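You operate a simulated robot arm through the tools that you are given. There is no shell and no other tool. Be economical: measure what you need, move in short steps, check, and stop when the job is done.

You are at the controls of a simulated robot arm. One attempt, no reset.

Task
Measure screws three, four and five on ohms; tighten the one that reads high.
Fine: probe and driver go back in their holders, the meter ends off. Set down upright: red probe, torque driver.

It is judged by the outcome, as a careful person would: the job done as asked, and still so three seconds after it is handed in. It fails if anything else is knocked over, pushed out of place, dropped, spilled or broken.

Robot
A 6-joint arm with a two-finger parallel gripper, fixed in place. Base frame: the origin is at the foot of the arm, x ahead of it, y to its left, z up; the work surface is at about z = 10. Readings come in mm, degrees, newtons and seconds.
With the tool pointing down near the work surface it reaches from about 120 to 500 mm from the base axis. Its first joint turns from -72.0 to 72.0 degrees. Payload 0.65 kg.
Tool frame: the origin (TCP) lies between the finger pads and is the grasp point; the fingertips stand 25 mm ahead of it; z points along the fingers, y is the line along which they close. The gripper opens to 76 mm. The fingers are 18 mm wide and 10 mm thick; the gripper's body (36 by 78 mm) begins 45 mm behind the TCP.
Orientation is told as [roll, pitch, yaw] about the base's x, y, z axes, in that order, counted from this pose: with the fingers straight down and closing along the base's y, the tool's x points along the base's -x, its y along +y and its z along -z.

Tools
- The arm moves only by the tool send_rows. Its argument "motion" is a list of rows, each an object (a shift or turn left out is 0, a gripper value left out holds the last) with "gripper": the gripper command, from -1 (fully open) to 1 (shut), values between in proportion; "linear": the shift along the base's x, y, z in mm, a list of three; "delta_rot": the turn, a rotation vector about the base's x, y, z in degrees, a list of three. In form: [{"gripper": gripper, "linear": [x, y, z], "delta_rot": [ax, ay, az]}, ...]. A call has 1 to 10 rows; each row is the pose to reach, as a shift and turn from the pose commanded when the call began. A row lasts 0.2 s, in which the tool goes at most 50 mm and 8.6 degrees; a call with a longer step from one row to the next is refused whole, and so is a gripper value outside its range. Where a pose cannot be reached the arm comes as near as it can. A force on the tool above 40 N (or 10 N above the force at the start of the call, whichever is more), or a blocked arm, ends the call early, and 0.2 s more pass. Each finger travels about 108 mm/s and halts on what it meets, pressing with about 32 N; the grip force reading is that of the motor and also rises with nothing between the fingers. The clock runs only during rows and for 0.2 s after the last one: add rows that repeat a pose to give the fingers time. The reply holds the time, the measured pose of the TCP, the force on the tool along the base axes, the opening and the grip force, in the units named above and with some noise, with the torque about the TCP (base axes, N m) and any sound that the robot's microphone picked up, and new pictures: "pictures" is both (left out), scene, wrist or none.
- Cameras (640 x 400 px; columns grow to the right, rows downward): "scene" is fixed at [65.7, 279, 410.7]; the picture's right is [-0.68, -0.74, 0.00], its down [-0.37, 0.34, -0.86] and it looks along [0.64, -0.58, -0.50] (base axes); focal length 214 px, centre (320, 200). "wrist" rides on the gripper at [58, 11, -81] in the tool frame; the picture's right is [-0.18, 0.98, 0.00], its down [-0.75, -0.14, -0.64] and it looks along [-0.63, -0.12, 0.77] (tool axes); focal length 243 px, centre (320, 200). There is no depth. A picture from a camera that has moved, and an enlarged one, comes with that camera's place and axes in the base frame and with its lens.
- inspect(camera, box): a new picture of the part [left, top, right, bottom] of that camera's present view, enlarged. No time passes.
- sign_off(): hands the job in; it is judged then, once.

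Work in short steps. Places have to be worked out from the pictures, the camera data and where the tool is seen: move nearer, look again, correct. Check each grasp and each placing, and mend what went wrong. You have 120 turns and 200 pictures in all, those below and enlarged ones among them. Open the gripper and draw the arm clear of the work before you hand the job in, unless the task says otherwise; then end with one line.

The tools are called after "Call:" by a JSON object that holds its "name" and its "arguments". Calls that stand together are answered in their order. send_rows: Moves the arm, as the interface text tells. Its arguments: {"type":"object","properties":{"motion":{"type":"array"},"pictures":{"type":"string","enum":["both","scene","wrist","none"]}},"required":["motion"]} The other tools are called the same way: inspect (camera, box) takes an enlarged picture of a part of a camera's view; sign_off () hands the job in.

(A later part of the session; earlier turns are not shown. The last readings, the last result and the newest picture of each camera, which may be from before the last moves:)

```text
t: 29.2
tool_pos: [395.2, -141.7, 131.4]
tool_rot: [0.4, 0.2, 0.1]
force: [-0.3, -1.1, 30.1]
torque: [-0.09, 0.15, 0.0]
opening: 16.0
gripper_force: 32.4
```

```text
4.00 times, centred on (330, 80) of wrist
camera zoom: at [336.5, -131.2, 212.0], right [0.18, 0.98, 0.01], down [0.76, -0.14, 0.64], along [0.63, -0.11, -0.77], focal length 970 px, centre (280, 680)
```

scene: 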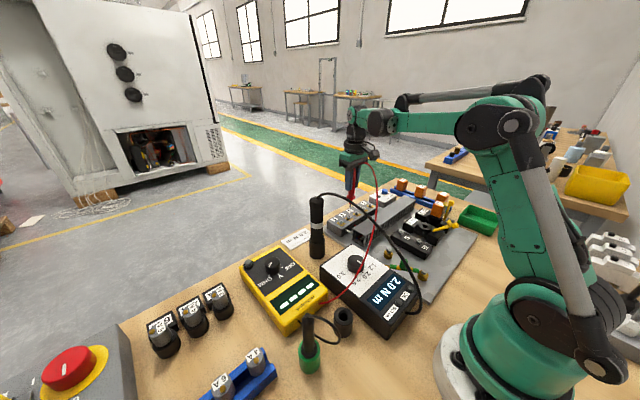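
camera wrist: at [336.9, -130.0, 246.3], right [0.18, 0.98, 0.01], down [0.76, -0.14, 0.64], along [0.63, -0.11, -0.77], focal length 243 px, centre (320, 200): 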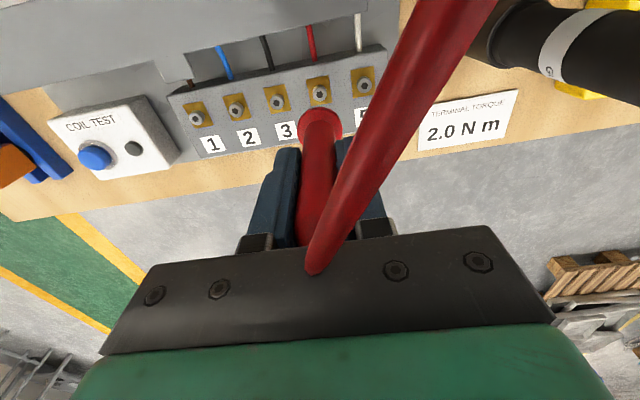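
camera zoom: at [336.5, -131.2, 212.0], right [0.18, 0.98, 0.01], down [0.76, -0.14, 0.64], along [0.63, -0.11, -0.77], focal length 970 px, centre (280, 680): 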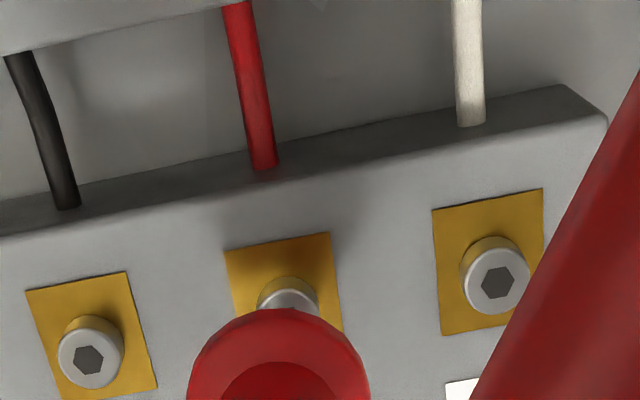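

The tip is in contact with screw 4 (30 N, TCP z≈131). I'll read the meter.

Call:
{"name": "inspect", "arguments": {"camera": "scene", "box": [235, 240, 335, 340]}}

```text
4.00 times, centred on (285, 290) of scene
camera zoom: at [65.6, 279.1, 410.7], right [-0.68, -0.74, 0.0], down [-0.37, 0.34, -0.86], along [0.64, -0.58, -0.5], focal length 858 px, centre (460, -160)
```

zoom: 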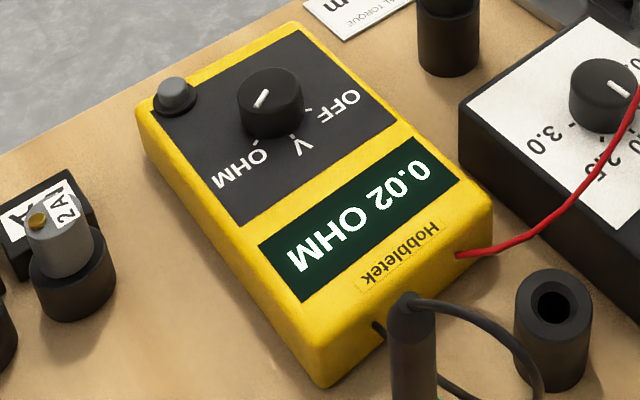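

Screw 4 reads 0.02 Ω. I'll lift, shift +35.5 mm in y to screw 5, and touch down.

Call:
{"name": "send_rows", "arguments": {"motion": [{"linear": [0, 0, 18]}, {"linear": [0.5, 18, 18]}, {"linear": [0.5, 35.5, 18]}, {"linear": [0.5, 35.5, 8]}, {"linear": [0.5, 35.5, 2.5]}, {"linear": [0.5, 35.5, 0.5]}, {"linear": [0.5, 35.5, 0.5]}], "pictures": "none"}}

Call:
{"name": "inspect", "arguments": {"camera": "scene", "box": [320, 190, 380, 240]}}

Call:
{"name": "inspect", "arguments": {"camera": "scene", "box": [235, 240, 335, 340]}}

```text
t: 30.8
tool_pos: [395.9, -107.5, 131.7]
tool_rot: [0.4, 0.2, 0.1]
force: [-2.2, 0.5, 17.9]
torque: [0.01, 0.13, -0.01]
opening: 15.5
gripper_force: 32.3
```

```text
8.00 times, centred on (350, 215) of scene
camera zoom: at [65.6, 279.1, 410.7], right [-0.68, -0.74, 0.0], down [-0.37, 0.34, -0.86], along [0.64, -0.58, -0.5], focal length 1716 px, centre (80, 80)
```

zoom: 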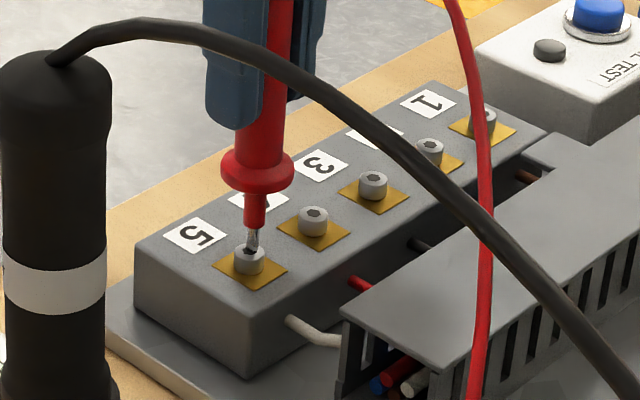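

```text
4.00 times, centred on (285, 290) of scene
camera zoom: at [65.6, 279.1, 410.7], right [-0.68, -0.74, 0.0], down [-0.37, 0.34, -0.86], along [0.64, -0.58, -0.5], focal length 858 px, centre (460, -160)
```

zoom: 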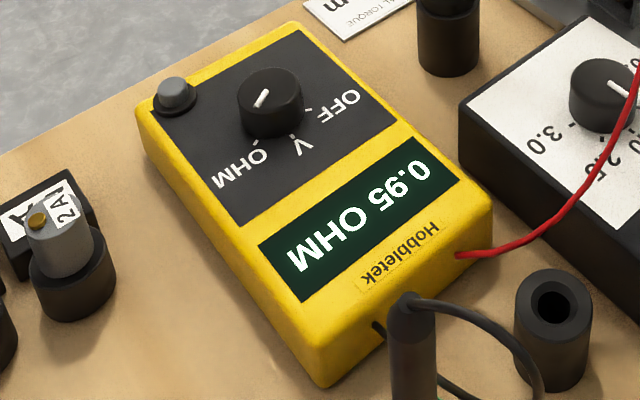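

Screw 5 reads 0.95 Ω, which is high. Screw 3 still has to be measured.

Call:
{"name": "send_rows", "arguments": {"motion": [{"linear": [0, 0, 18]}, {"linear": [-0.3, -35, 18]}, {"linear": [-0.6, -71, 18]}, {"linear": [-0.6, -71, 8]}, {"linear": [-0.6, -71, 2]}, {"linear": [-0.6, -71, 0]}, {"linear": [-0.6, -71, 0]}], "pictures": "none"}}

Call:
{"name": "inspect", "arguments": {"camera": "scene", "box": [320, 190, 380, 240]}}

Call:
{"name": "inspect", "arguments": {"camera": "scene", "box": [235, 240, 335, 340]}}

```text
t: 32.4
tool_pos: [396.3, -177.6, 130.4]
tool_rot: [0.4, 0.2, 0.1]
force: [-0.3, 0.5, -0.7]
torque: [0.01, 0.0, 0.04]
opening: 15.5
gripper_force: 32.3
```

```text
8.00 times, centred on (350, 215) of scene
camera zoom: at [65.7, 279.0, 410.7], right [-0.68, -0.74, 0.0], down [-0.37, 0.34, -0.86], along [0.64, -0.58, -0.5], focal length 1716 px, centre (80, 80)
```

zoom: 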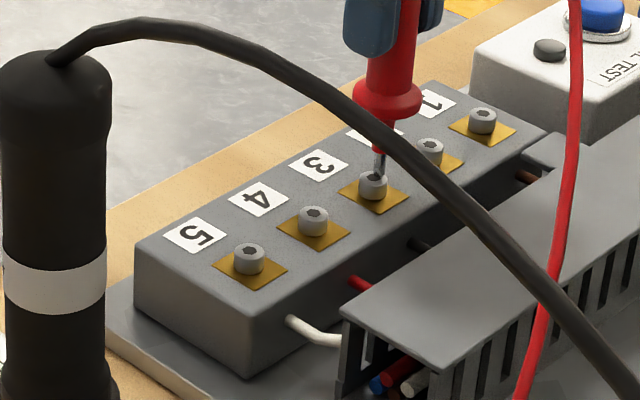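

```text
4.00 times, centred on (285, 290) of scene
camera zoom: at [65.7, 279.0, 410.7], right [-0.68, -0.74, 0.0], down [-0.37, 0.34, -0.86], along [0.64, -0.58, -0.5], focal length 858 px, centre (460, -160)
```

zoom: 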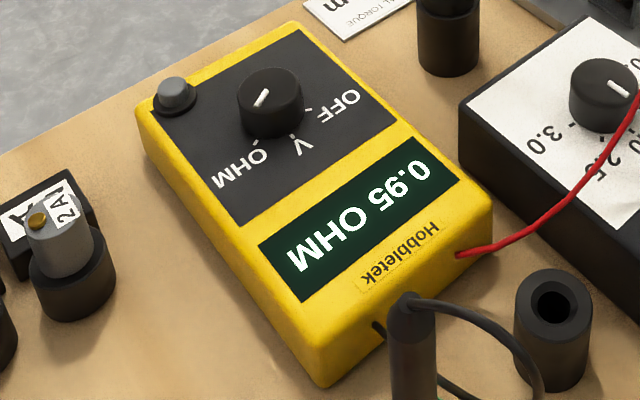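

No contact force yet, so 0.95 is a held reading. I'll nudge slightly toward the head centre and press down a couple of millimetres.

Call:
{"name": "send_rows", "arguments": {"motion": [{"linear": [0, 1.2, 0]}, {"linear": [0, 1.2, -1]}, {"linear": [0, 1.2, -2]}, {"linear": [0, 1.2, -2]}], "pictures": "none"}}

Call:
{"name": "inspect", "arguments": {"camera": "scene", "box": [320, 190, 380, 240]}}

Call:
{"name": "inspect", "arguments": {"camera": "scene", "box": [235, 240, 335, 340]}}

```text
t: 33.4
tool_pos: [395.7, -176.9, 130.3]
tool_rot: [0.4, 0.2, 0.1]
force: [0.2, -0.7, 29.4]
torque: [-0.06, -0.06, 0.0]
opening: 15.5
gripper_force: 32.3
```

```text
8.00 times, centred on (350, 215) of scene
camera zoom: at [65.6, 279.1, 410.7], right [-0.68, -0.74, 0.0], down [-0.37, 0.34, -0.86], along [0.64, -0.58, -0.5], focal length 1716 px, centre (80, 80)
```

zoom: 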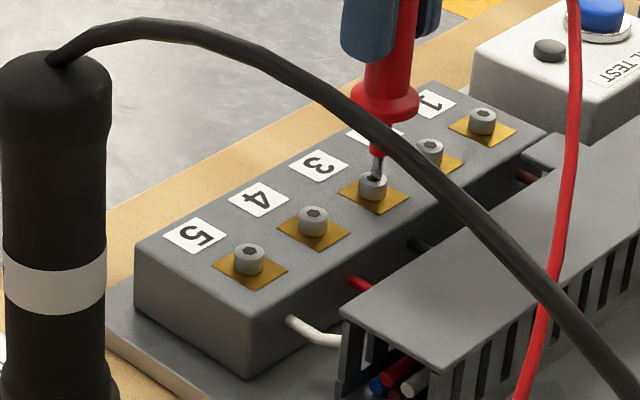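

```text
4.00 times, centred on (285, 290) of scene
camera zoom: at [65.6, 279.1, 410.7], right [-0.68, -0.74, 0.0], down [-0.37, 0.34, -0.86], along [0.64, -0.58, -0.5], focal length 858 px, centre (460, -160)
```

zoom: 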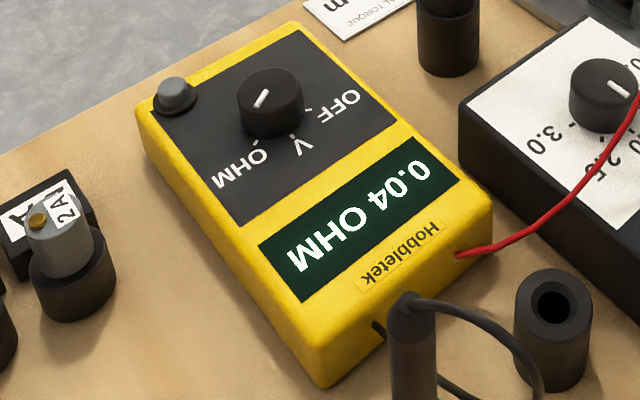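

Results: screw 3 = 0.04 Ω, screw 4 = 0.02 Ω, screw 5 = 0.95 Ω, so screw 5 is the one to tighten. I'll return the probe by the same high route.

Call:
{"name": "send_rows", "arguments": {"motion": [{"linear": [0, 0, 30]}, {"linear": [0, 0, 75]}, {"linear": [-10, 0, 120]}, {"linear": [-25, 25, 150]}, {"linear": [-53, 60, 165]}, {"linear": [-80, 95, 165]}, {"linear": [-107, 130, 165]}, {"linear": [-134, 165, 165]}, {"linear": [-161, 200, 165]}, {"linear": [-180, 235, 165]}], "pictures": "none"}}

```text
t: 35.6
tool_pos: [215.2, 59.1, 294.3]
tool_rot: [0.4, 0.2, 0.0]
force: [0.5, -0.3, -0.7]
torque: [0.01, 0.02, -0.01]
opening: 15.6
gripper_force: 31.5
```

Now I'll move over the holder at z≈180 and check alignment (tip ≈ 100).

Call:
{"name": "send_rows", "arguments": {"motion": [{"linear": [-8.4, 35, 0]}, {"linear": [-8.4, 35, -45]}, {"linear": [-8.4, 35, -90]}, {"linear": [-8.4, 35, -115]}, {"linear": [-8.4, 35, -115]}], "pictures": "both"}}

Call:
{"name": "inspect", "arguments": {"camera": "scene", "box": [300, 240, 400, 340]}}

Call:
{"name": "inspect", "arguments": {"camera": "wrist", "box": [220, 0, 420, 160]}}

```text
t: 36.8
tool_pos: [207.7, 96.4, 178.7]
tool_rot: [0.4, 0.2, 0.1]
force: [0.0, -0.6, -0.9]
torque: [-0.02, 0.02, -0.02]
opening: 15.8
gripper_force: 31.7
camera wrist: at [148.6, 106.4, 260.3], right [0.18, 0.98, 0.01], down [0.76, -0.14, 0.64], along [0.63, -0.11, -0.77], focal length 243 px, centre (320, 200)
```

scene: 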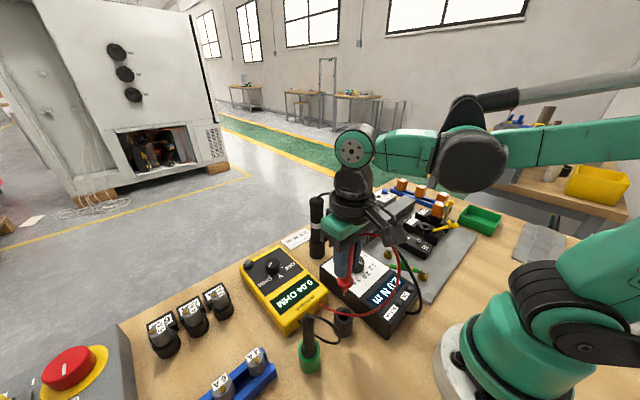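
wrist: 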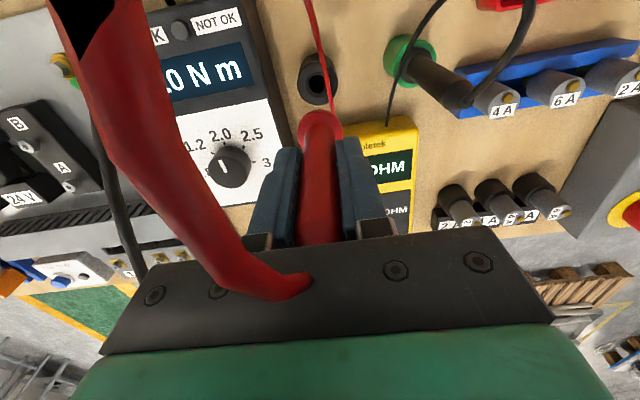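

```text
4.00 times, centred on (350, 290) of scene
camera zoom: at [65.7, 279.0, 410.7], right [-0.68, -0.74, 0.0], down [-0.37, 0.34, -0.86], along [0.64, -0.58, -0.5], focal length 858 px, centre (200, -160)
```

zoom: 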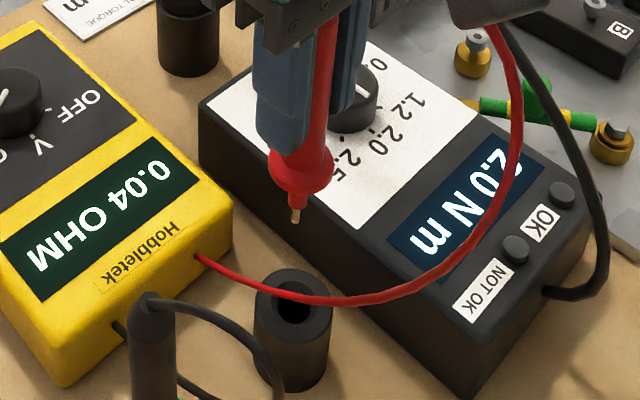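

```text
2.50 times, centred on (320, 80) of wrist
camera zoom: at [148.6, 106.4, 260.3], right [0.18, 0.98, 0.01], down [0.76, -0.14, 0.64], along [0.63, -0.11, -0.77], focal length 606 px, centre (320, 500)
```

zoom: 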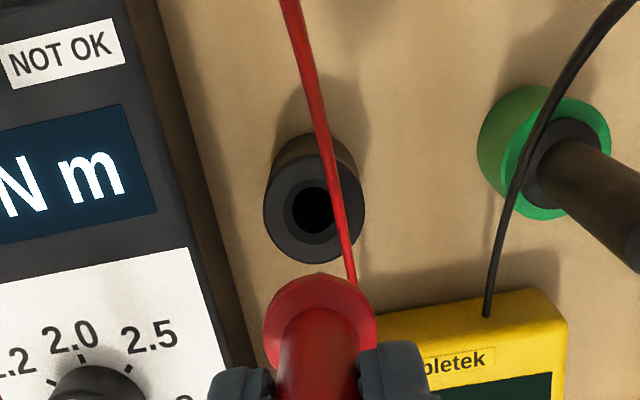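

From dead reckoning of the commanded shifts, the exact return is (-1.5, +1.3) mm sideways and -86.5 mm down. I'll go partway and watch forces.

Call:
{"name": "send_rows", "arguments": {"motion": [{"linear": [-1.5, 1.3, 0]}, {"linear": [-1.5, 1.3, -25]}, {"linear": [-1.5, 1.3, -42]}, {"linear": [-1.5, 1.3, -42]}], "pictures": "none"}}

Call:
{"name": "inspect", "arguments": {"camera": "scene", "box": [310, 270, 380, 340]}}

```text
t: 37.8
tool_pos: [205.9, 94.6, 137.6]
tool_rot: [0.4, 0.3, 0.1]
force: [-0.2, 1.0, -0.3]
torque: [-0.02, 0.02, -0.02]
opening: 15.8
gripper_force: 32.4
```

```text
5.71 times, centred on (345, 305) of scene
camera zoom: at [65.7, 279.0, 410.7], right [-0.68, -0.74, 0.0], down [-0.37, 0.34, -0.86], along [0.64, -0.58, -0.5], focal length 1226 px, centre (177, -400)
```

zoom: 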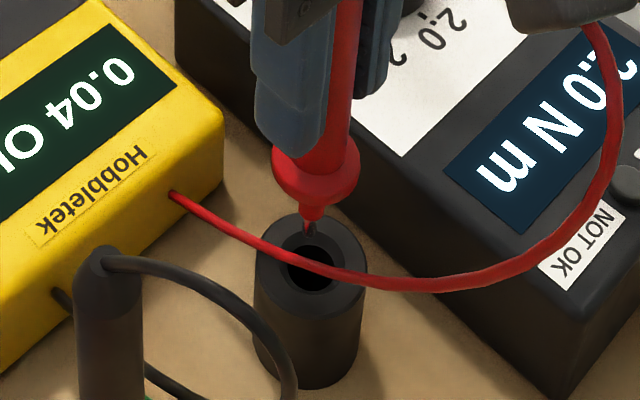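

The tip is right over the hole. I'll lower it the rest of the way.

Call:
{"name": "send_rows", "arguments": {"motion": [{"linear": [0, 0, -15]}, {"linear": [0, 0, -30]}, {"linear": [0, 0, -40]}, {"linear": [0, 0, -43.5]}, {"linear": [0, 0, -43.5]}], "pictures": "none"}}

Call:
{"name": "inspect", "arguments": {"camera": "scene", "box": [310, 270, 380, 340]}}

```text
t: 39.0
tool_pos: [205.7, 94.4, 93.5]
tool_rot: [0.4, 0.2, 0.0]
force: [0.8, 0.1, -0.7]
torque: [0.02, -0.01, -0.02]
opening: 15.6
gripper_force: 31.7
```

```text
5.71 times, centred on (345, 305) of scene
camera zoom: at [65.7, 279.0, 410.7], right [-0.68, -0.74, 0.0], down [-0.37, 0.34, -0.86], along [0.64, -0.58, -0.5], focal length 1226 px, centre (177, -400)
```

zoom: 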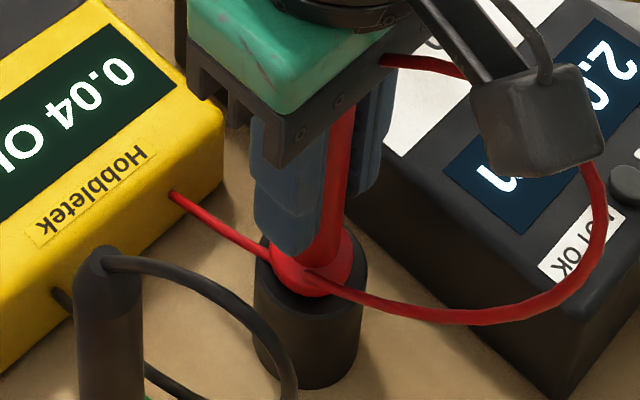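

The probe is in the holder with the flange nearly seated. I'll lower 1.5 mm more, open, and rise.

Call:
{"name": "send_rows", "arguments": {"motion": [{"linear": [0, 0, -1.5]}, {"linear": [0, 0, -1.5]}, {"gripper": 0.4, "linear": [0, 0, -1.5]}, {"gripper": -0.2, "linear": [0, 0, -1.5]}, {"gripper": -0.2, "linear": [0, 0, -1.5]}, {"linear": [0, 0, 30]}, {"linear": [0, 0, 70]}, {"linear": [0, 0, 110]}, {"linear": [0, 0, 110]}], "pictures": "both"}}

Call:
{"name": "inspect", "arguments": {"camera": "scene", "box": [300, 160, 460, 340]}}

```text
t: 41.0
tool_pos: [204.6, 95.0, 204.8]
tool_rot: [0.4, 0.2, 0.0]
force: [-0.3, 1.2, -0.7]
torque: [0.02, 0.01, -0.02]
opening: 45.6
gripper_force: 0.1
camera wrist: at [146.0, 105.4, 286.0], right [0.18, 0.98, 0.01], down [0.76, -0.14, 0.64], along [0.63, -0.11, -0.77], focal length 243 px, centre (320, 200)
```

scene: 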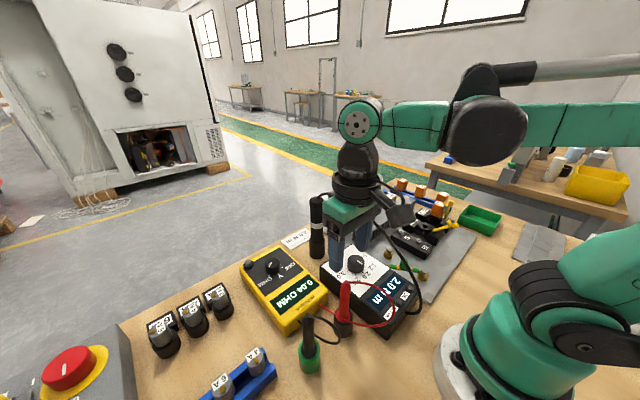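
wrist: 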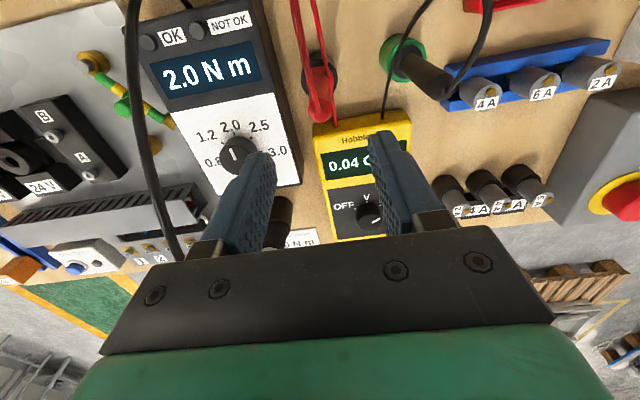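

```text
2.22 times, centred on (380, 250) of scene
camera zoom: at [65.7, 279.0, 410.7], right [-0.68, -0.74, 0.0], down [-0.37, 0.34, -0.86], along [0.64, -0.58, -0.5], focal length 477 px, centre (187, 89)
```

zoom: 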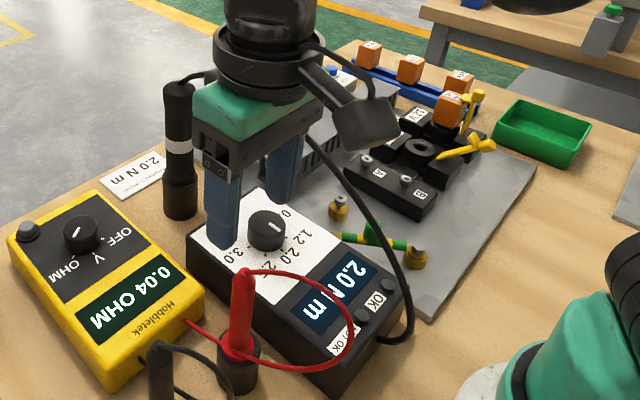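

The probe is upright in its holder. Next is the driver, near (381, 0). I'll raise and move over it for a precise look, with the gripper fully open.

Call:
{"name": "send_rows", "arguments": {"motion": [{"gripper": -1, "linear": [0, 0, 45]}, {"linear": [30, -20, 60]}, {"linear": [65, -40, 60]}, {"linear": [100, -60, 60]}, {"linear": [130, -80, 60]}, {"linear": [145, -93, 60]}, {"linear": [145, -93, 60]}], "pictures": "both"}}

Call:
{"name": "inspect", "arguments": {"camera": "wrist", "box": [220, 60, 420, 220]}}

Call:
{"name": "inspect", "arguments": {"camera": "scene", "box": [280, 160, 440, 320]}}

```text
t: 42.6
tool_pos: [351.4, 0.4, 263.6]
tool_rot: [0.4, 0.1, 0.1]
force: [-0.1, 0.1, -0.7]
torque: [0.0, 0.01, -0.02]
opening: 76.1
gripper_force: 0.0
camera wrist: at [292.3, 11.1, 344.3], right [0.18, 0.98, 0.01], down [0.76, -0.14, 0.64], along [0.63, -0.11, -0.77], focal length 243 px, centre (320, 200)
```

scene: 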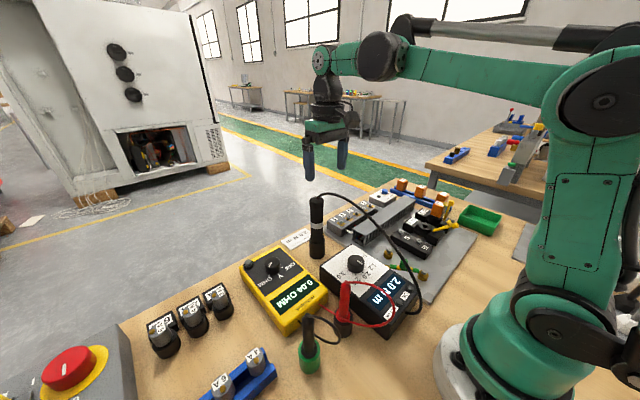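
wrist: 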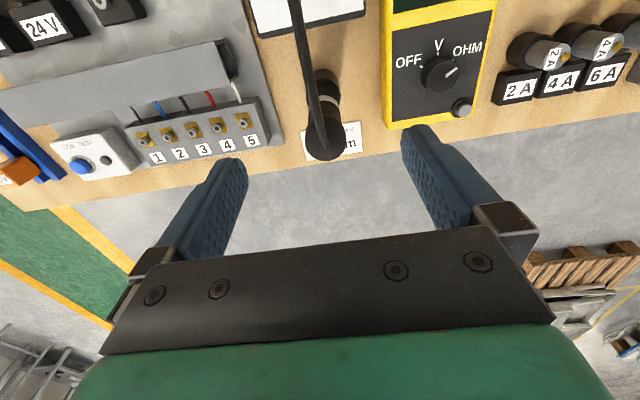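

```text
2.50 times, centred on (320, 140) of wrist
camera zoom: at [292.3, 11.1, 344.3], right [0.18, 0.98, 0.01], down [0.76, -0.14, 0.64], along [0.63, -0.11, -0.77], focal length 606 px, centre (320, 350)
```

zoom: 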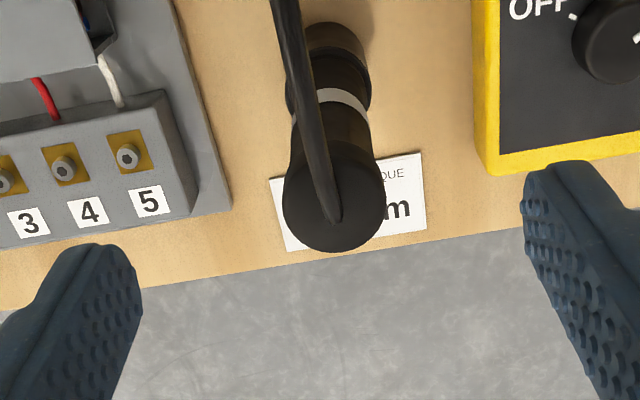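

```text
2.50 times, centred on (360, 240) of scene
camera zoom: at [65.7, 279.0, 410.7], right [-0.68, -0.74, 0.0], down [-0.37, 0.34, -0.86], along [0.64, -0.58, -0.5], focal length 536 px, centre (220, 100)
```

zoom: 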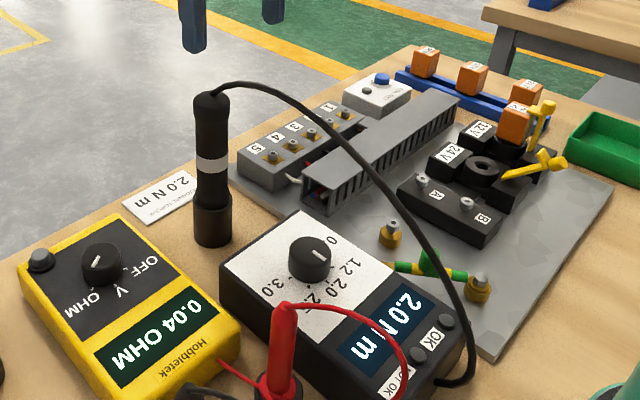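

The driver top is at about (378, 1, 170). I'll position above it with the fingertips at ~195 and recheck.

Call:
{"name": "send_rows", "arguments": {"motion": [{"linear": [13, 0, -10]}, {"linear": [26.5, 0.5, -30]}, {"linear": [26.5, 0.5, -45]}, {"linear": [26.5, 0.5, -45]}], "pictures": "both"}}

Call:
{"name": "inspect", "arguments": {"camera": "scene", "box": [280, 140, 400, 260]}}

```text
t: 43.6
tool_pos: [376.8, 2.1, 218.1]
tool_rot: [0.5, 0.2, 0.0]
force: [0.2, 0.5, -0.1]
torque: [-0.01, 0.03, 0.01]
opening: 76.1
gripper_force: 0.1
camera wrist: at [317.9, 12.9, 300.2], right [0.18, 0.98, 0.01], down [0.76, -0.14, 0.64], along [0.63, -0.11, -0.77], focal length 243 px, centre (320, 200)
```

scene: 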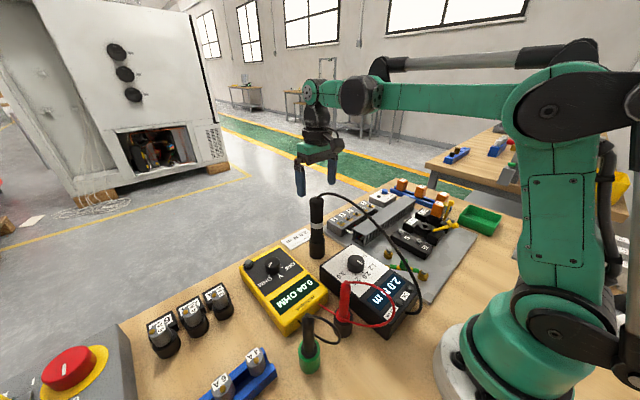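
wrist: 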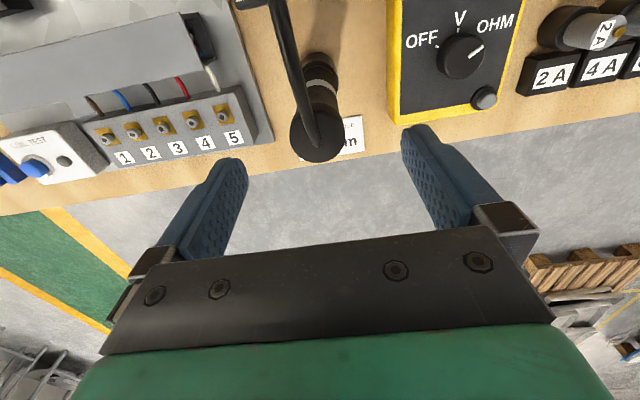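

```text
3.33 times, centred on (340, 200) of scene
camera zoom: at [65.7, 279.0, 410.7], right [-0.68, -0.74, 0.0], down [-0.37, 0.34, -0.86], along [0.64, -0.58, -0.5], focal length 715 px, centre (253, 200)
```

zoom: 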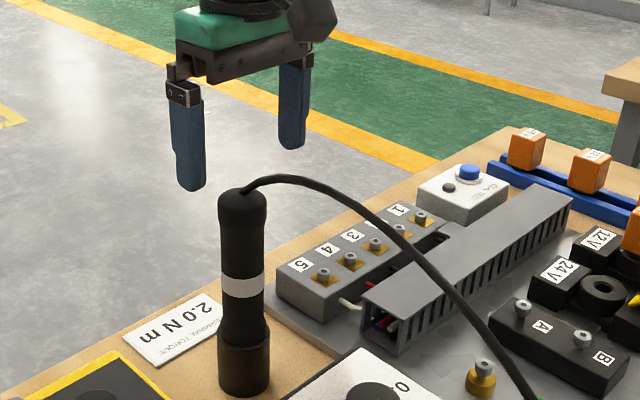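

The alignment looks good to within about 2 mm. I'll descend with the fingers straddling the handle to TCP z≈140.

Call:
{"name": "send_rows", "arguments": {"motion": [{"linear": [2, -0.8, -20]}, {"linear": [2, -0.8, -45]}, {"linear": [2, -0.8, -65]}, {"linear": [2, -0.8, -78]}, {"linear": [2, -0.8, -78]}], "pictures": "wrist"}}

Call:
{"name": "inspect", "arguments": {"camera": "scene", "box": [280, 160, 380, 260]}}

```text
t: 44.8
tool_pos: [380.4, 1.2, 140.6]
tool_rot: [0.4, 0.2, 0.1]
force: [0.4, -0.3, -0.8]
torque: [-0.02, 0.02, 0.03]
opening: 75.9
gripper_force: 0.1
camera wrist: at [320.5, 12.4, 222.2], right [0.18, 0.98, 0.01], down [0.76, -0.14, 0.64], along [0.63, -0.11, -0.77], focal length 243 px, centre (320, 200)
```

wrist: 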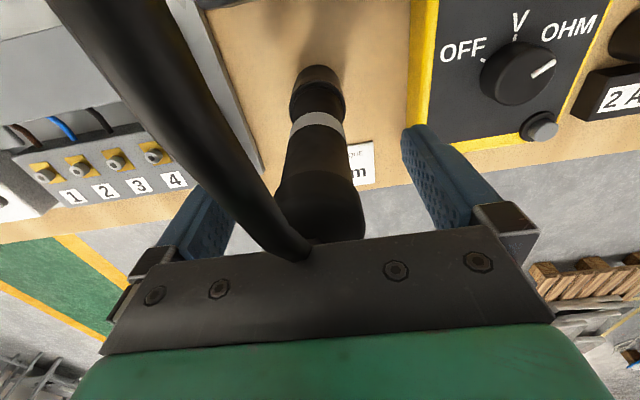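

```text
4.00 times, centred on (330, 210) of scene
camera zoom: at [65.7, 279.0, 410.7], right [-0.68, -0.74, 0.0], down [-0.37, 0.34, -0.86], along [0.64, -0.58, -0.5], focal length 858 px, centre (280, 160)
```

zoom: 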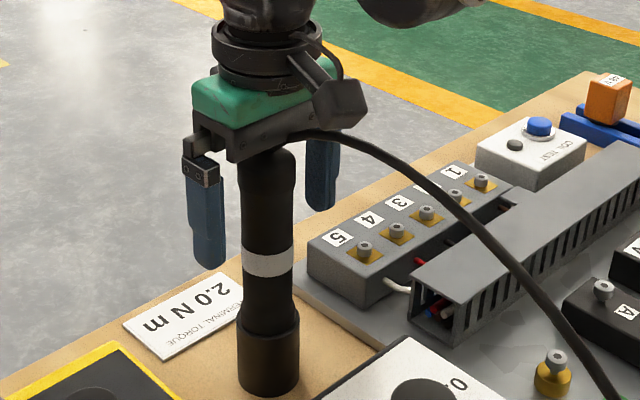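

The handle is centred between the fingers. I'll rotate the open gripper to +60° yaw in place, so there's clockwise range for tightening, and then close.

Call:
{"name": "send_rows", "arguments": {"motion": [{"delta_rot": [0, 0, 8.5]}, {"delta_rot": [0, 0, 17]}, {"delta_rot": [0, 0, 25.5]}, {"delta_rot": [0, 0, 34]}, {"delta_rot": [0, 0, 42.5]}, {"delta_rot": [0, 0, 51]}, {"delta_rot": [0, 0, 59]}, {"delta_rot": [0, 0, 60]}], "pictures": "both"}}

```text
t: 46.6
tool_pos: [378.8, 1.9, 140.6]
tool_rot: [0.5, 0.2, 60.3]
force: [0.6, 1.2, 0.2]
torque: [-0.02, 0.02, 0.0]
opening: 75.8
gripper_force: 0.2
camera wrist: at [340.6, -43.7, 222.1], right [-0.76, 0.65, 0.01], down [0.5, 0.58, 0.64], along [0.41, 0.49, -0.77], focal length 243 px, centre (320, 200)
```

scene: 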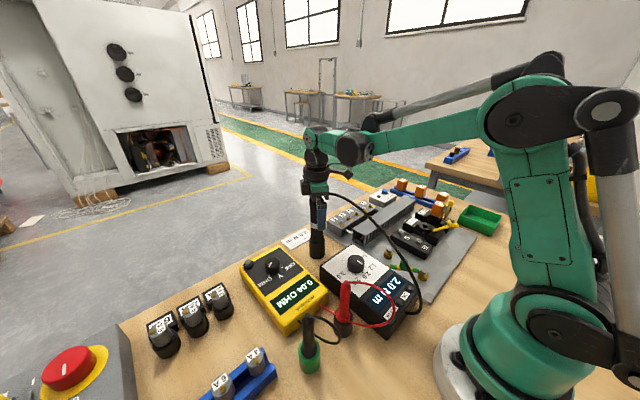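
wrist: 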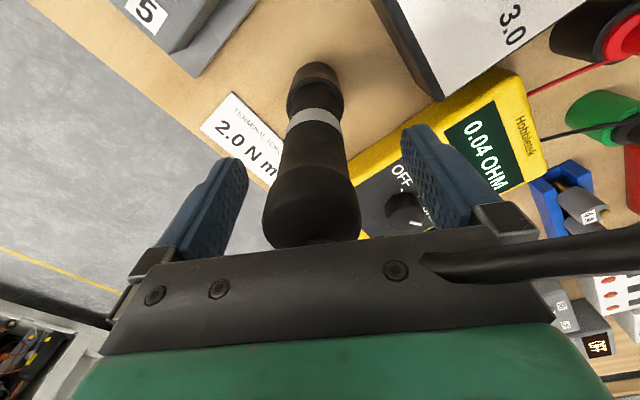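

The driver sits about 2 mm left of centre, so I'll shift slightly and close.

Call:
{"name": "send_rows", "arguments": {"motion": [{"linear": [1.3, -1.1, 0]}, {"gripper": -0.4, "linear": [1.3, -1.1, 0]}, {"gripper": 0, "linear": [1.3, -1.1, 0]}, {"gripper": 0.4, "linear": [1.3, -1.1, 0]}, {"gripper": 1, "linear": [1.3, -1.1, 0]}, {"gripper": 1, "linear": [1.3, -1.1, 0]}], "pictures": "wrist"}}

```text
t: 48.0
tool_pos: [380.2, -0.3, 140.7]
tool_rot: [0.2, 0.2, 60.1]
force: [5.0, -2.1, 1.8]
torque: [-0.26, -0.38, 0.01]
opening: 33.8
gripper_force: 31.9
camera wrist: at [342.0, -44.6, 221.9], right [-0.76, 0.65, 0.01], down [0.5, 0.58, 0.64], along [0.41, 0.49, -0.77], focal length 243 px, centre (320, 200)
```

wrist: 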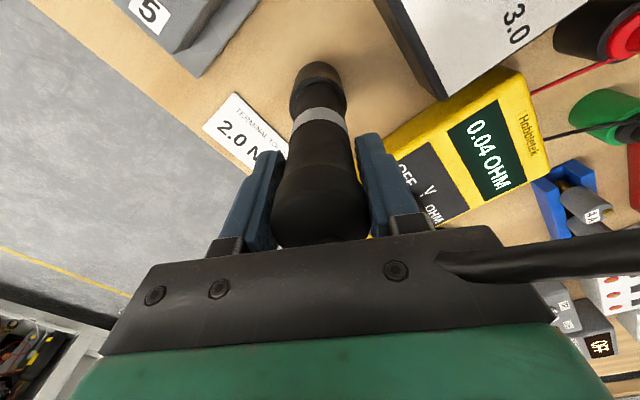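

It's gripped (33.8 mm). I'll relieve the small side load, then lift straight up past the bit length.

Call:
{"name": "send_rows", "arguments": {"motion": [{"linear": [0.4, -0.2, 0]}, {"linear": [0.4, -0.2, 0]}], "pictures": "none"}}

Call:
{"name": "send_rows", "arguments": {"motion": [{"linear": [0, 0, 10]}, {"linear": [0, 0, 30]}, {"linear": [0, 0, 60]}, {"linear": [0, 0, 85]}, {"linear": [0, 0, 85]}], "pictures": "both"}}

Call:
{"name": "inspect", "arguments": {"camera": "scene", "box": [280, 160, 380, 260]}}

```text
t: 48.6
tool_pos: [380.7, 0.3, 141.8]
tool_rot: [0.4, 0.1, 60.1]
force: [2.4, -0.6, 9.3]
torque: [-0.02, 0.0, 0.02]
opening: 33.4
gripper_force: 32.2
```

```text
t: 49.8
tool_pos: [380.5, 1.3, 225.9]
tool_rot: [0.4, 0.2, 60.1]
force: [-0.2, -0.2, -3.1]
torque: [0.02, -0.04, 0.02]
opening: 33.8
gripper_force: 31.8
camera wrist: at [341.9, -43.5, 306.9], right [-0.76, 0.65, 0.01], down [0.5, 0.58, 0.64], along [0.41, 0.49, -0.77], focal length 243 px, centre (320, 200)
```

scene: 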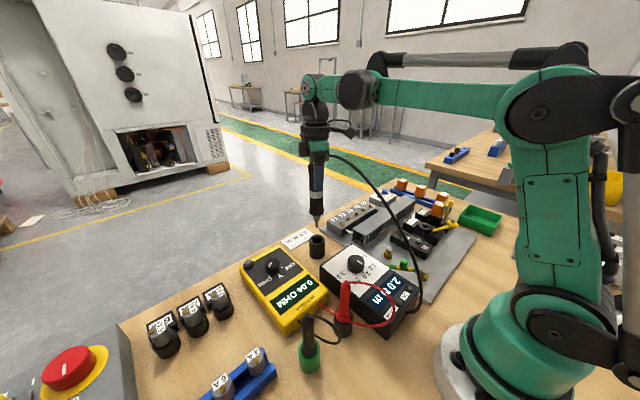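
wrist: 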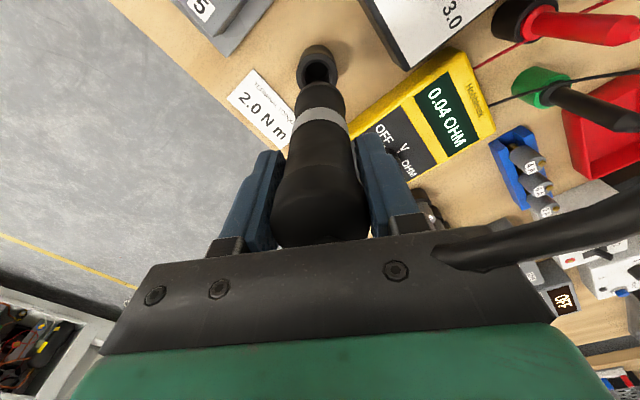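

```text
4.00 times, centred on (330, 210) of scene
camera zoom: at [65.7, 279.0, 410.7], right [-0.68, -0.74, 0.0], down [-0.37, 0.34, -0.86], along [0.64, -0.58, -0.5], focal length 858 px, centre (280, 160)
```

zoom: 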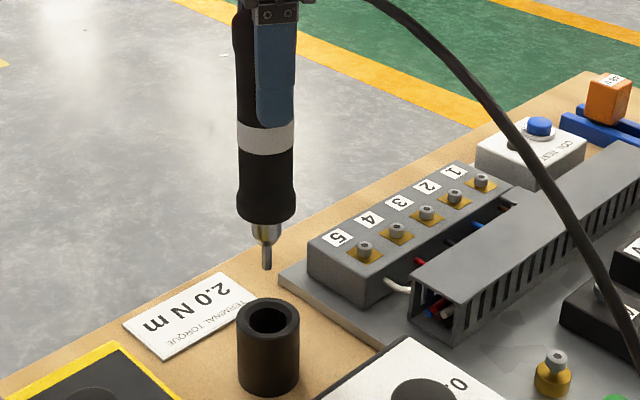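

The bit is visible and vertical. I'll carry the driver over to screw 5 at this height, then lower so the bit sits a little above it.

Call:
{"name": "send_rows", "arguments": {"motion": [{"linear": [5, -35, 0]}, {"linear": [10, -70, 0]}, {"linear": [16, -106.5, 0]}, {"linear": [16, -106.5, -12]}, {"linear": [16, -106.5, -25]}, {"linear": [16, -106.5, -25]}], "pictures": "both"}}

Call:
{"name": "inspect", "arguments": {"camera": "scene", "box": [320, 190, 380, 240]}}

Call:
{"name": "inspect", "arguments": {"camera": "wrist", "box": [220, 20, 420, 180]}}

```text
t: 51.2
tool_pos: [397.5, -106.7, 201.3]
tool_rot: [0.4, 0.2, 60.2]
force: [0.6, 0.0, -2.9]
torque: [-0.03, 0.02, 0.02]
opening: 33.4
gripper_force: 32.2
camera wrist: at [358.8, -151.3, 282.5], right [-0.76, 0.65, 0.01], down [0.5, 0.58, 0.64], along [0.41, 0.49, -0.77], focal length 243 px, centre (320, 200)
```

scene: 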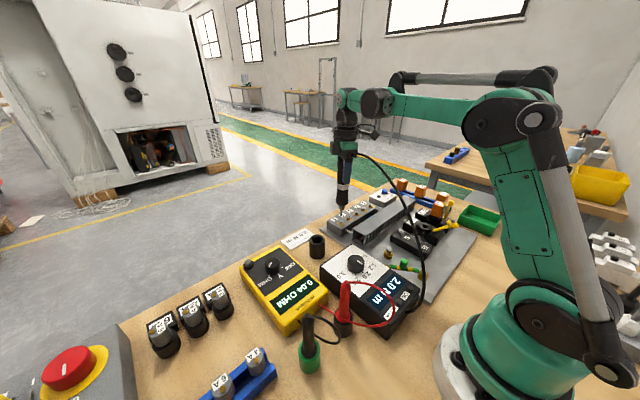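
wrist: 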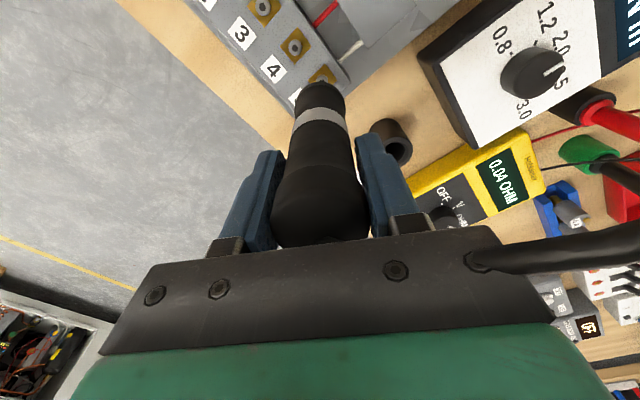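

```text
8.00 times, centred on (350, 215) of scene
camera zoom: at [65.7, 279.0, 410.7], right [-0.68, -0.74, 0.0], down [-0.37, 0.34, -0.86], along [0.64, -0.58, -0.5], focal length 1716 px, centre (80, 80)
```

zoom: 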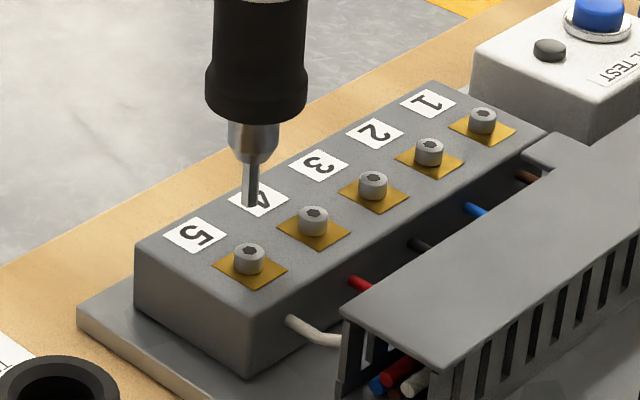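

```text
2.50 times, centred on (320, 100) of wrist
camera zoom: at [358.8, -151.3, 282.5], right [-0.76, 0.65, 0.01], down [0.5, 0.58, 0.64], along [0.41, 0.49, -0.77], focal length 606 px, centre (320, 450)
```

zoom: 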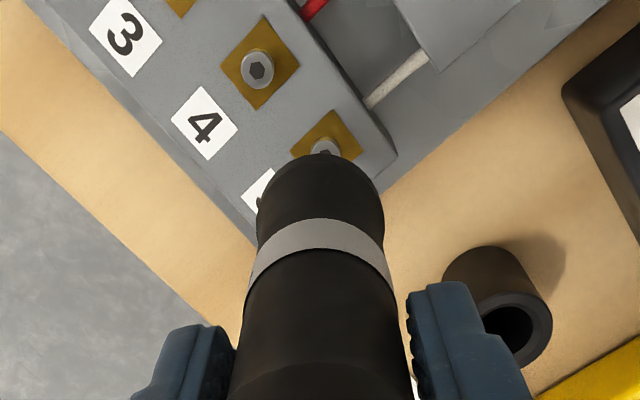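

The bit is within about 2 mm of screw 5's axis. I'll correct by (-0.6, +1.9) and lower 13 mm for a close check.

Call:
{"name": "send_rows", "arguments": {"motion": [{"linear": [-0.6, 1.9, -6]}, {"linear": [-0.6, 1.9, -13]}, {"linear": [-0.6, 1.9, -13]}], "pictures": "none"}}

Call:
{"name": "inspect", "arguments": {"camera": "scene", "box": [333, 205, 363, 230]}}

Call:
{"name": "inspect", "arguments": {"camera": "wrist", "box": [280, 40, 360, 120]}}

```text
t: 52.0
tool_pos: [397.8, -104.2, 188.2]
tool_rot: [0.4, 0.2, 60.0]
force: [0.2, 0.1, -3.8]
torque: [0.01, -0.01, -0.01]
opening: 33.6
gripper_force: 31.9
```

```text
16.00 times, centred on (348, 218) of scene
camera zoom: at [65.7, 279.0, 410.7], right [-0.68, -0.74, 0.0], down [-0.37, 0.34, -0.86], along [0.64, -0.58, -0.5], focal length 3432 px, centre (-128, -80)
```

zoom: 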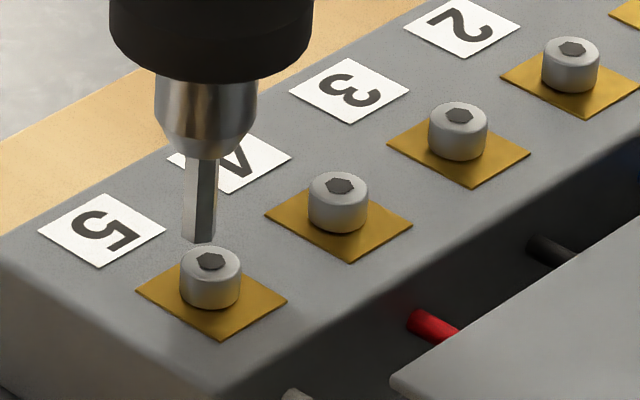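

```text
5.00 times, centred on (320, 80) of wrist
camera zoom: at [358.8, -149.0, 268.9], right [-0.76, 0.65, 0.01], down [0.5, 0.58, 0.64], along [0.41, 0.49, -0.77], focal length 1213 px, centre (320, 800)
```

zoom: 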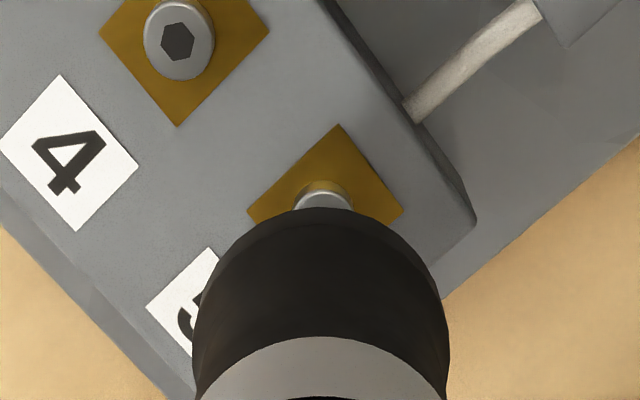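

The bit must move about 2.5 mm to the right in the scene view, while the wrist view shows the other axis is fine. I'll correct by (-1.5, -2.0), lower 2.5 mm and check.

Call:
{"name": "send_rows", "arguments": {"motion": [{"linear": [-1.5, -2.0, 0]}, {"linear": [-1.5, -2.0, -2.5]}, {"linear": [-1.5, -2.0, -2.5]}], "pictures": "none"}}

Call:
{"name": "inspect", "arguments": {"camera": "scene", "box": [333, 205, 363, 230]}}

Call:
{"name": "inspect", "arguments": {"camera": "wrist", "box": [280, 40, 360, 120]}}

```text
t: 52.8
tool_pos: [395.5, -106.0, 184.7]
tool_rot: [0.4, 0.1, 60.1]
force: [-0.4, 0.2, -4.0]
torque: [-0.02, -0.01, 0.03]
opening: 33.4
gripper_force: 31.4
```

```text
16.00 times, centred on (348, 218) of scene
camera zoom: at [65.7, 279.0, 410.7], right [-0.68, -0.74, 0.0], down [-0.37, 0.34, -0.86], along [0.64, -0.58, -0.5], focal length 3432 px, centre (-128, -80)
```

zoom: 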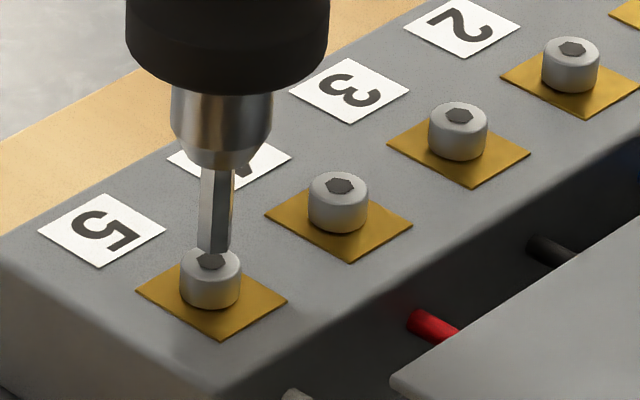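

```text
5.00 times, centred on (320, 80) of wrist
camera zoom: at [357.0, -151.2, 266.5], right [-0.76, 0.65, 0.01], down [0.5, 0.58, 0.64], along [0.41, 0.49, -0.77], focal length 1213 px, centre (320, 800)
```

zoom: 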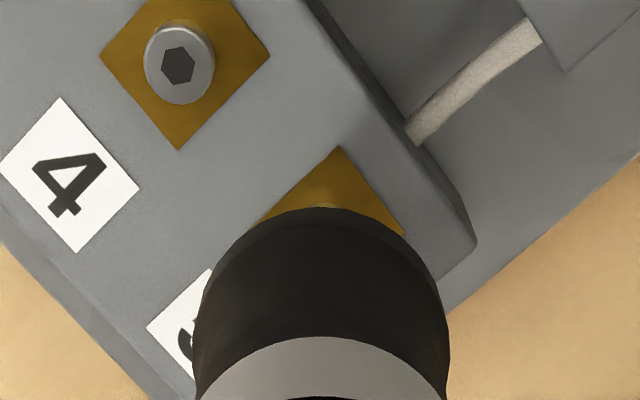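

The bit is nearly dead-on, about 0.6 mm right and 2 mm above. I'll make a slight correction and lower to contact.

Call:
{"name": "send_rows", "arguments": {"motion": [{"linear": [0.2, 0.4, -1]}, {"linear": [0.2, 0.4, -2]}, {"linear": [0.2, 0.4, -3]}, {"linear": [0.2, 0.4, -3.5]}, {"linear": [0.2, 0.4, -3.5]}], "pictures": "none"}}

Call:
{"name": "inspect", "arguments": {"camera": "scene", "box": [333, 205, 363, 230]}}

```text
t: 54.0
tool_pos: [395.3, -105.9, 181.8]
tool_rot: [0.3, 0.1, 60.2]
force: [5.0, 3.0, 22.5]
torque: [0.48, -0.61, -0.02]
opening: 33.6
gripper_force: 32.2
```

```text
16.00 times, centred on (348, 218) of scene
camera zoom: at [65.6, 279.1, 410.8], right [-0.68, -0.74, 0.0], down [-0.37, 0.34, -0.86], along [0.64, -0.58, -0.5], focal length 3432 px, centre (-128, -80)
```

zoom: 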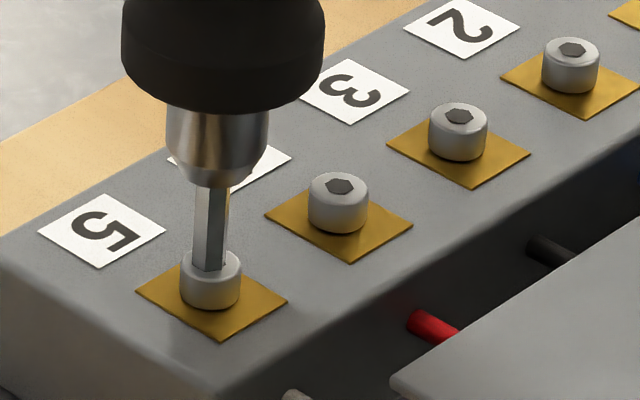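

The bit is on/in the socket with 22 N down. I'll turn clockwise slowly and watch the torque.

Call:
{"name": "send_rows", "arguments": {"motion": [{"delta_rot": [0, 0, -3]}, {"delta_rot": [0, 0, -6]}, {"delta_rot": [0, 0, -9]}, {"delta_rot": [0, 0, -12]}, {"delta_rot": [0, 0, -15]}, {"delta_rot": [0, 0, -18]}, {"delta_rot": [0, 0, -21]}, {"delta_rot": [0, 0, -24]}], "pictures": "scene"}}

Call:
{"name": "inspect", "arguments": {"camera": "scene", "box": [325, 200, 445, 320]}}

```text
t: 55.8
tool_pos: [394.3, -106.5, 181.8]
tool_rot: [0.4, 0.4, 36.0]
force: [-6.8, 0.1, 27.2]
torque: [0.04, 0.85, 0.02]
opening: 33.7
gripper_force: 31.9
```

scene: 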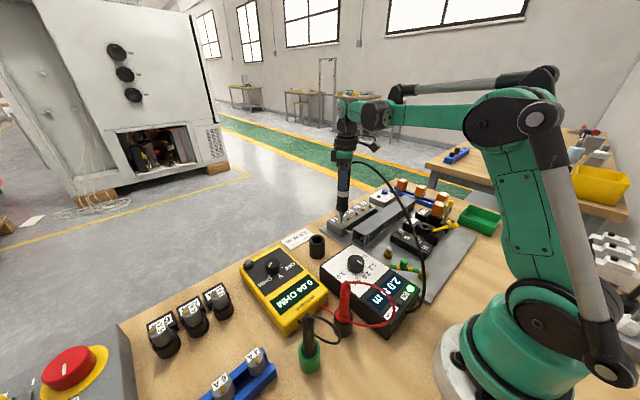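

```text
3.33 times, centred on (385, 260) of scene
camera zoom: at [65.6, 279.1, 410.7], right [-0.68, -0.74, 0.0], down [-0.37, 0.34, -0.86], along [0.64, -0.58, -0.5], focal length 715 px, centre (103, 0)
```

zoom: 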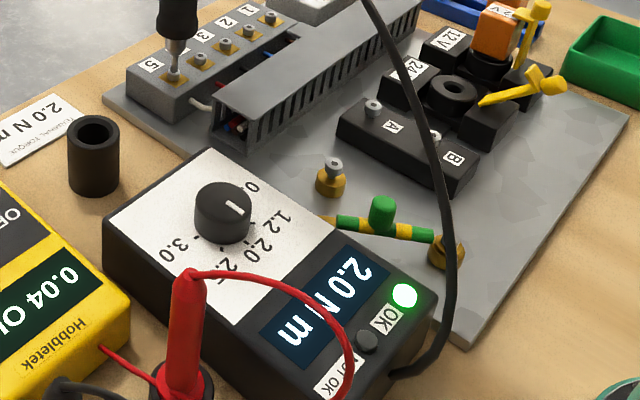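

The OK lamp is lit, so screw 5 is tightened to 2.0 N m. I'll lift straight off, rotate back +24° and return to above the holder.

Call:
{"name": "send_rows", "arguments": {"motion": [{"linear": [0, 0, 8]}, {"linear": [0, 0, 30]}, {"linear": [0, 0, 49], "delta_rot": [0, 0, 8]}, {"linear": [0, 0, 49], "delta_rot": [0, 0, 16]}, {"linear": [-2, 20, 49], "delta_rot": [0, 0, 24]}, {"linear": [-6, 55, 49], "delta_rot": [0, 0, 24]}, {"linear": [-10, 85, 49], "delta_rot": [0, 0, 24]}, {"linear": [-14.1, 106.2, 49], "delta_rot": [0, 0, 24]}, {"linear": [-14.1, 106.2, 44], "delta_rot": [0, 0, 24]}, {"linear": [-14.1, 106.2, 44], "delta_rot": [0, 0, 24]}], "pictures": "both"}}

Call:
{"name": "inspect", "arguments": {"camera": "scene", "box": [280, 180, 370, 270]}}

Call:
{"name": "inspect", "arguments": {"camera": "wrist", "box": [260, 20, 380, 140]}}

```text
t: 58.0
tool_pos: [381.4, -2.1, 224.6]
tool_rot: [0.5, 0.1, 60.1]
force: [0.1, -0.2, -3.3]
torque: [0.0, 0.0, -0.01]
opening: 33.6
gripper_force: 31.3
camera wrist: at [342.6, -45.6, 307.0], right [-0.76, 0.65, 0.01], down [0.5, 0.58, 0.64], along [0.41, 0.49, -0.77], focal length 243 px, centre (320, 200)
```

scene: 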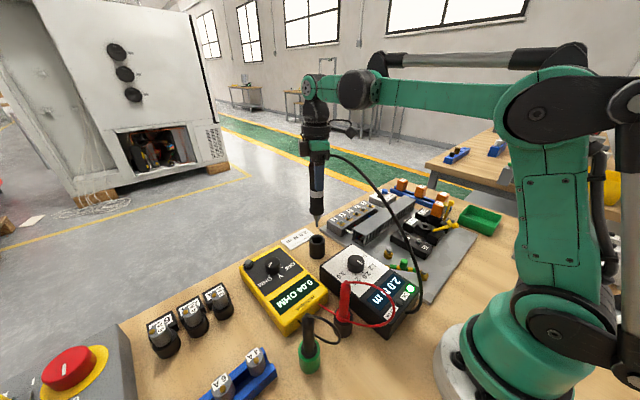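
wrist: 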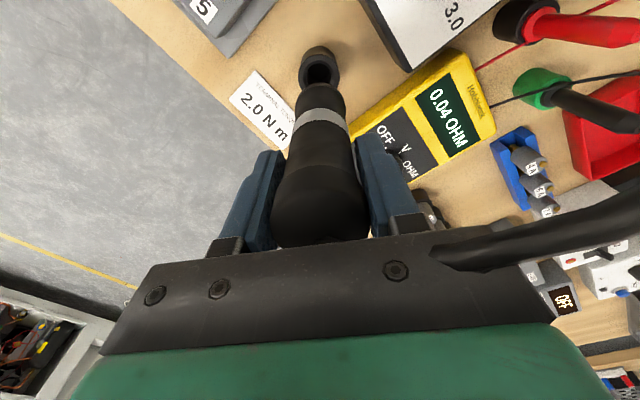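

```text
4.44 times, centred on (325, 225) of scene
camera zoom: at [65.7, 279.0, 410.7], right [-0.68, -0.74, 0.0], down [-0.37, 0.34, -0.86], along [0.64, -0.58, -0.5], focal length 953 px, centre (298, 89)
```

zoom: 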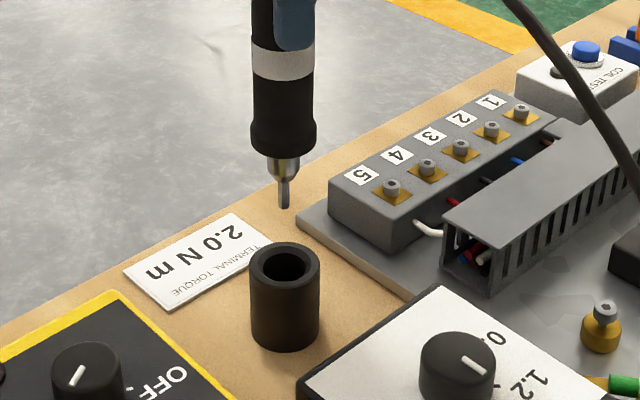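

```text
3.33 times, centred on (320, 80) of wrist
camera zoom: at [342.6, -45.6, 307.0], right [-0.76, 0.65, 0.01], down [0.5, 0.58, 0.64], along [0.41, 0.49, -0.77], focal length 809 px, centre (320, 600)
```

zoom: 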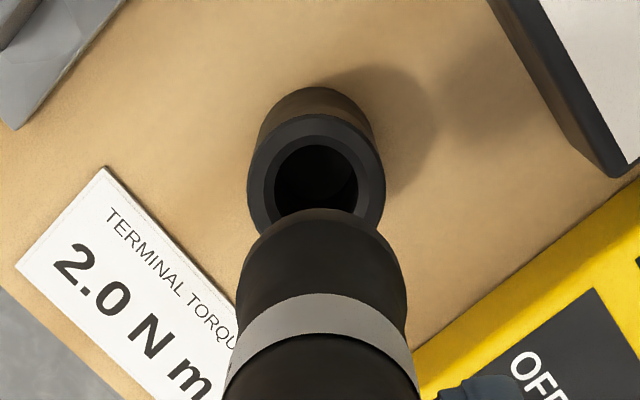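

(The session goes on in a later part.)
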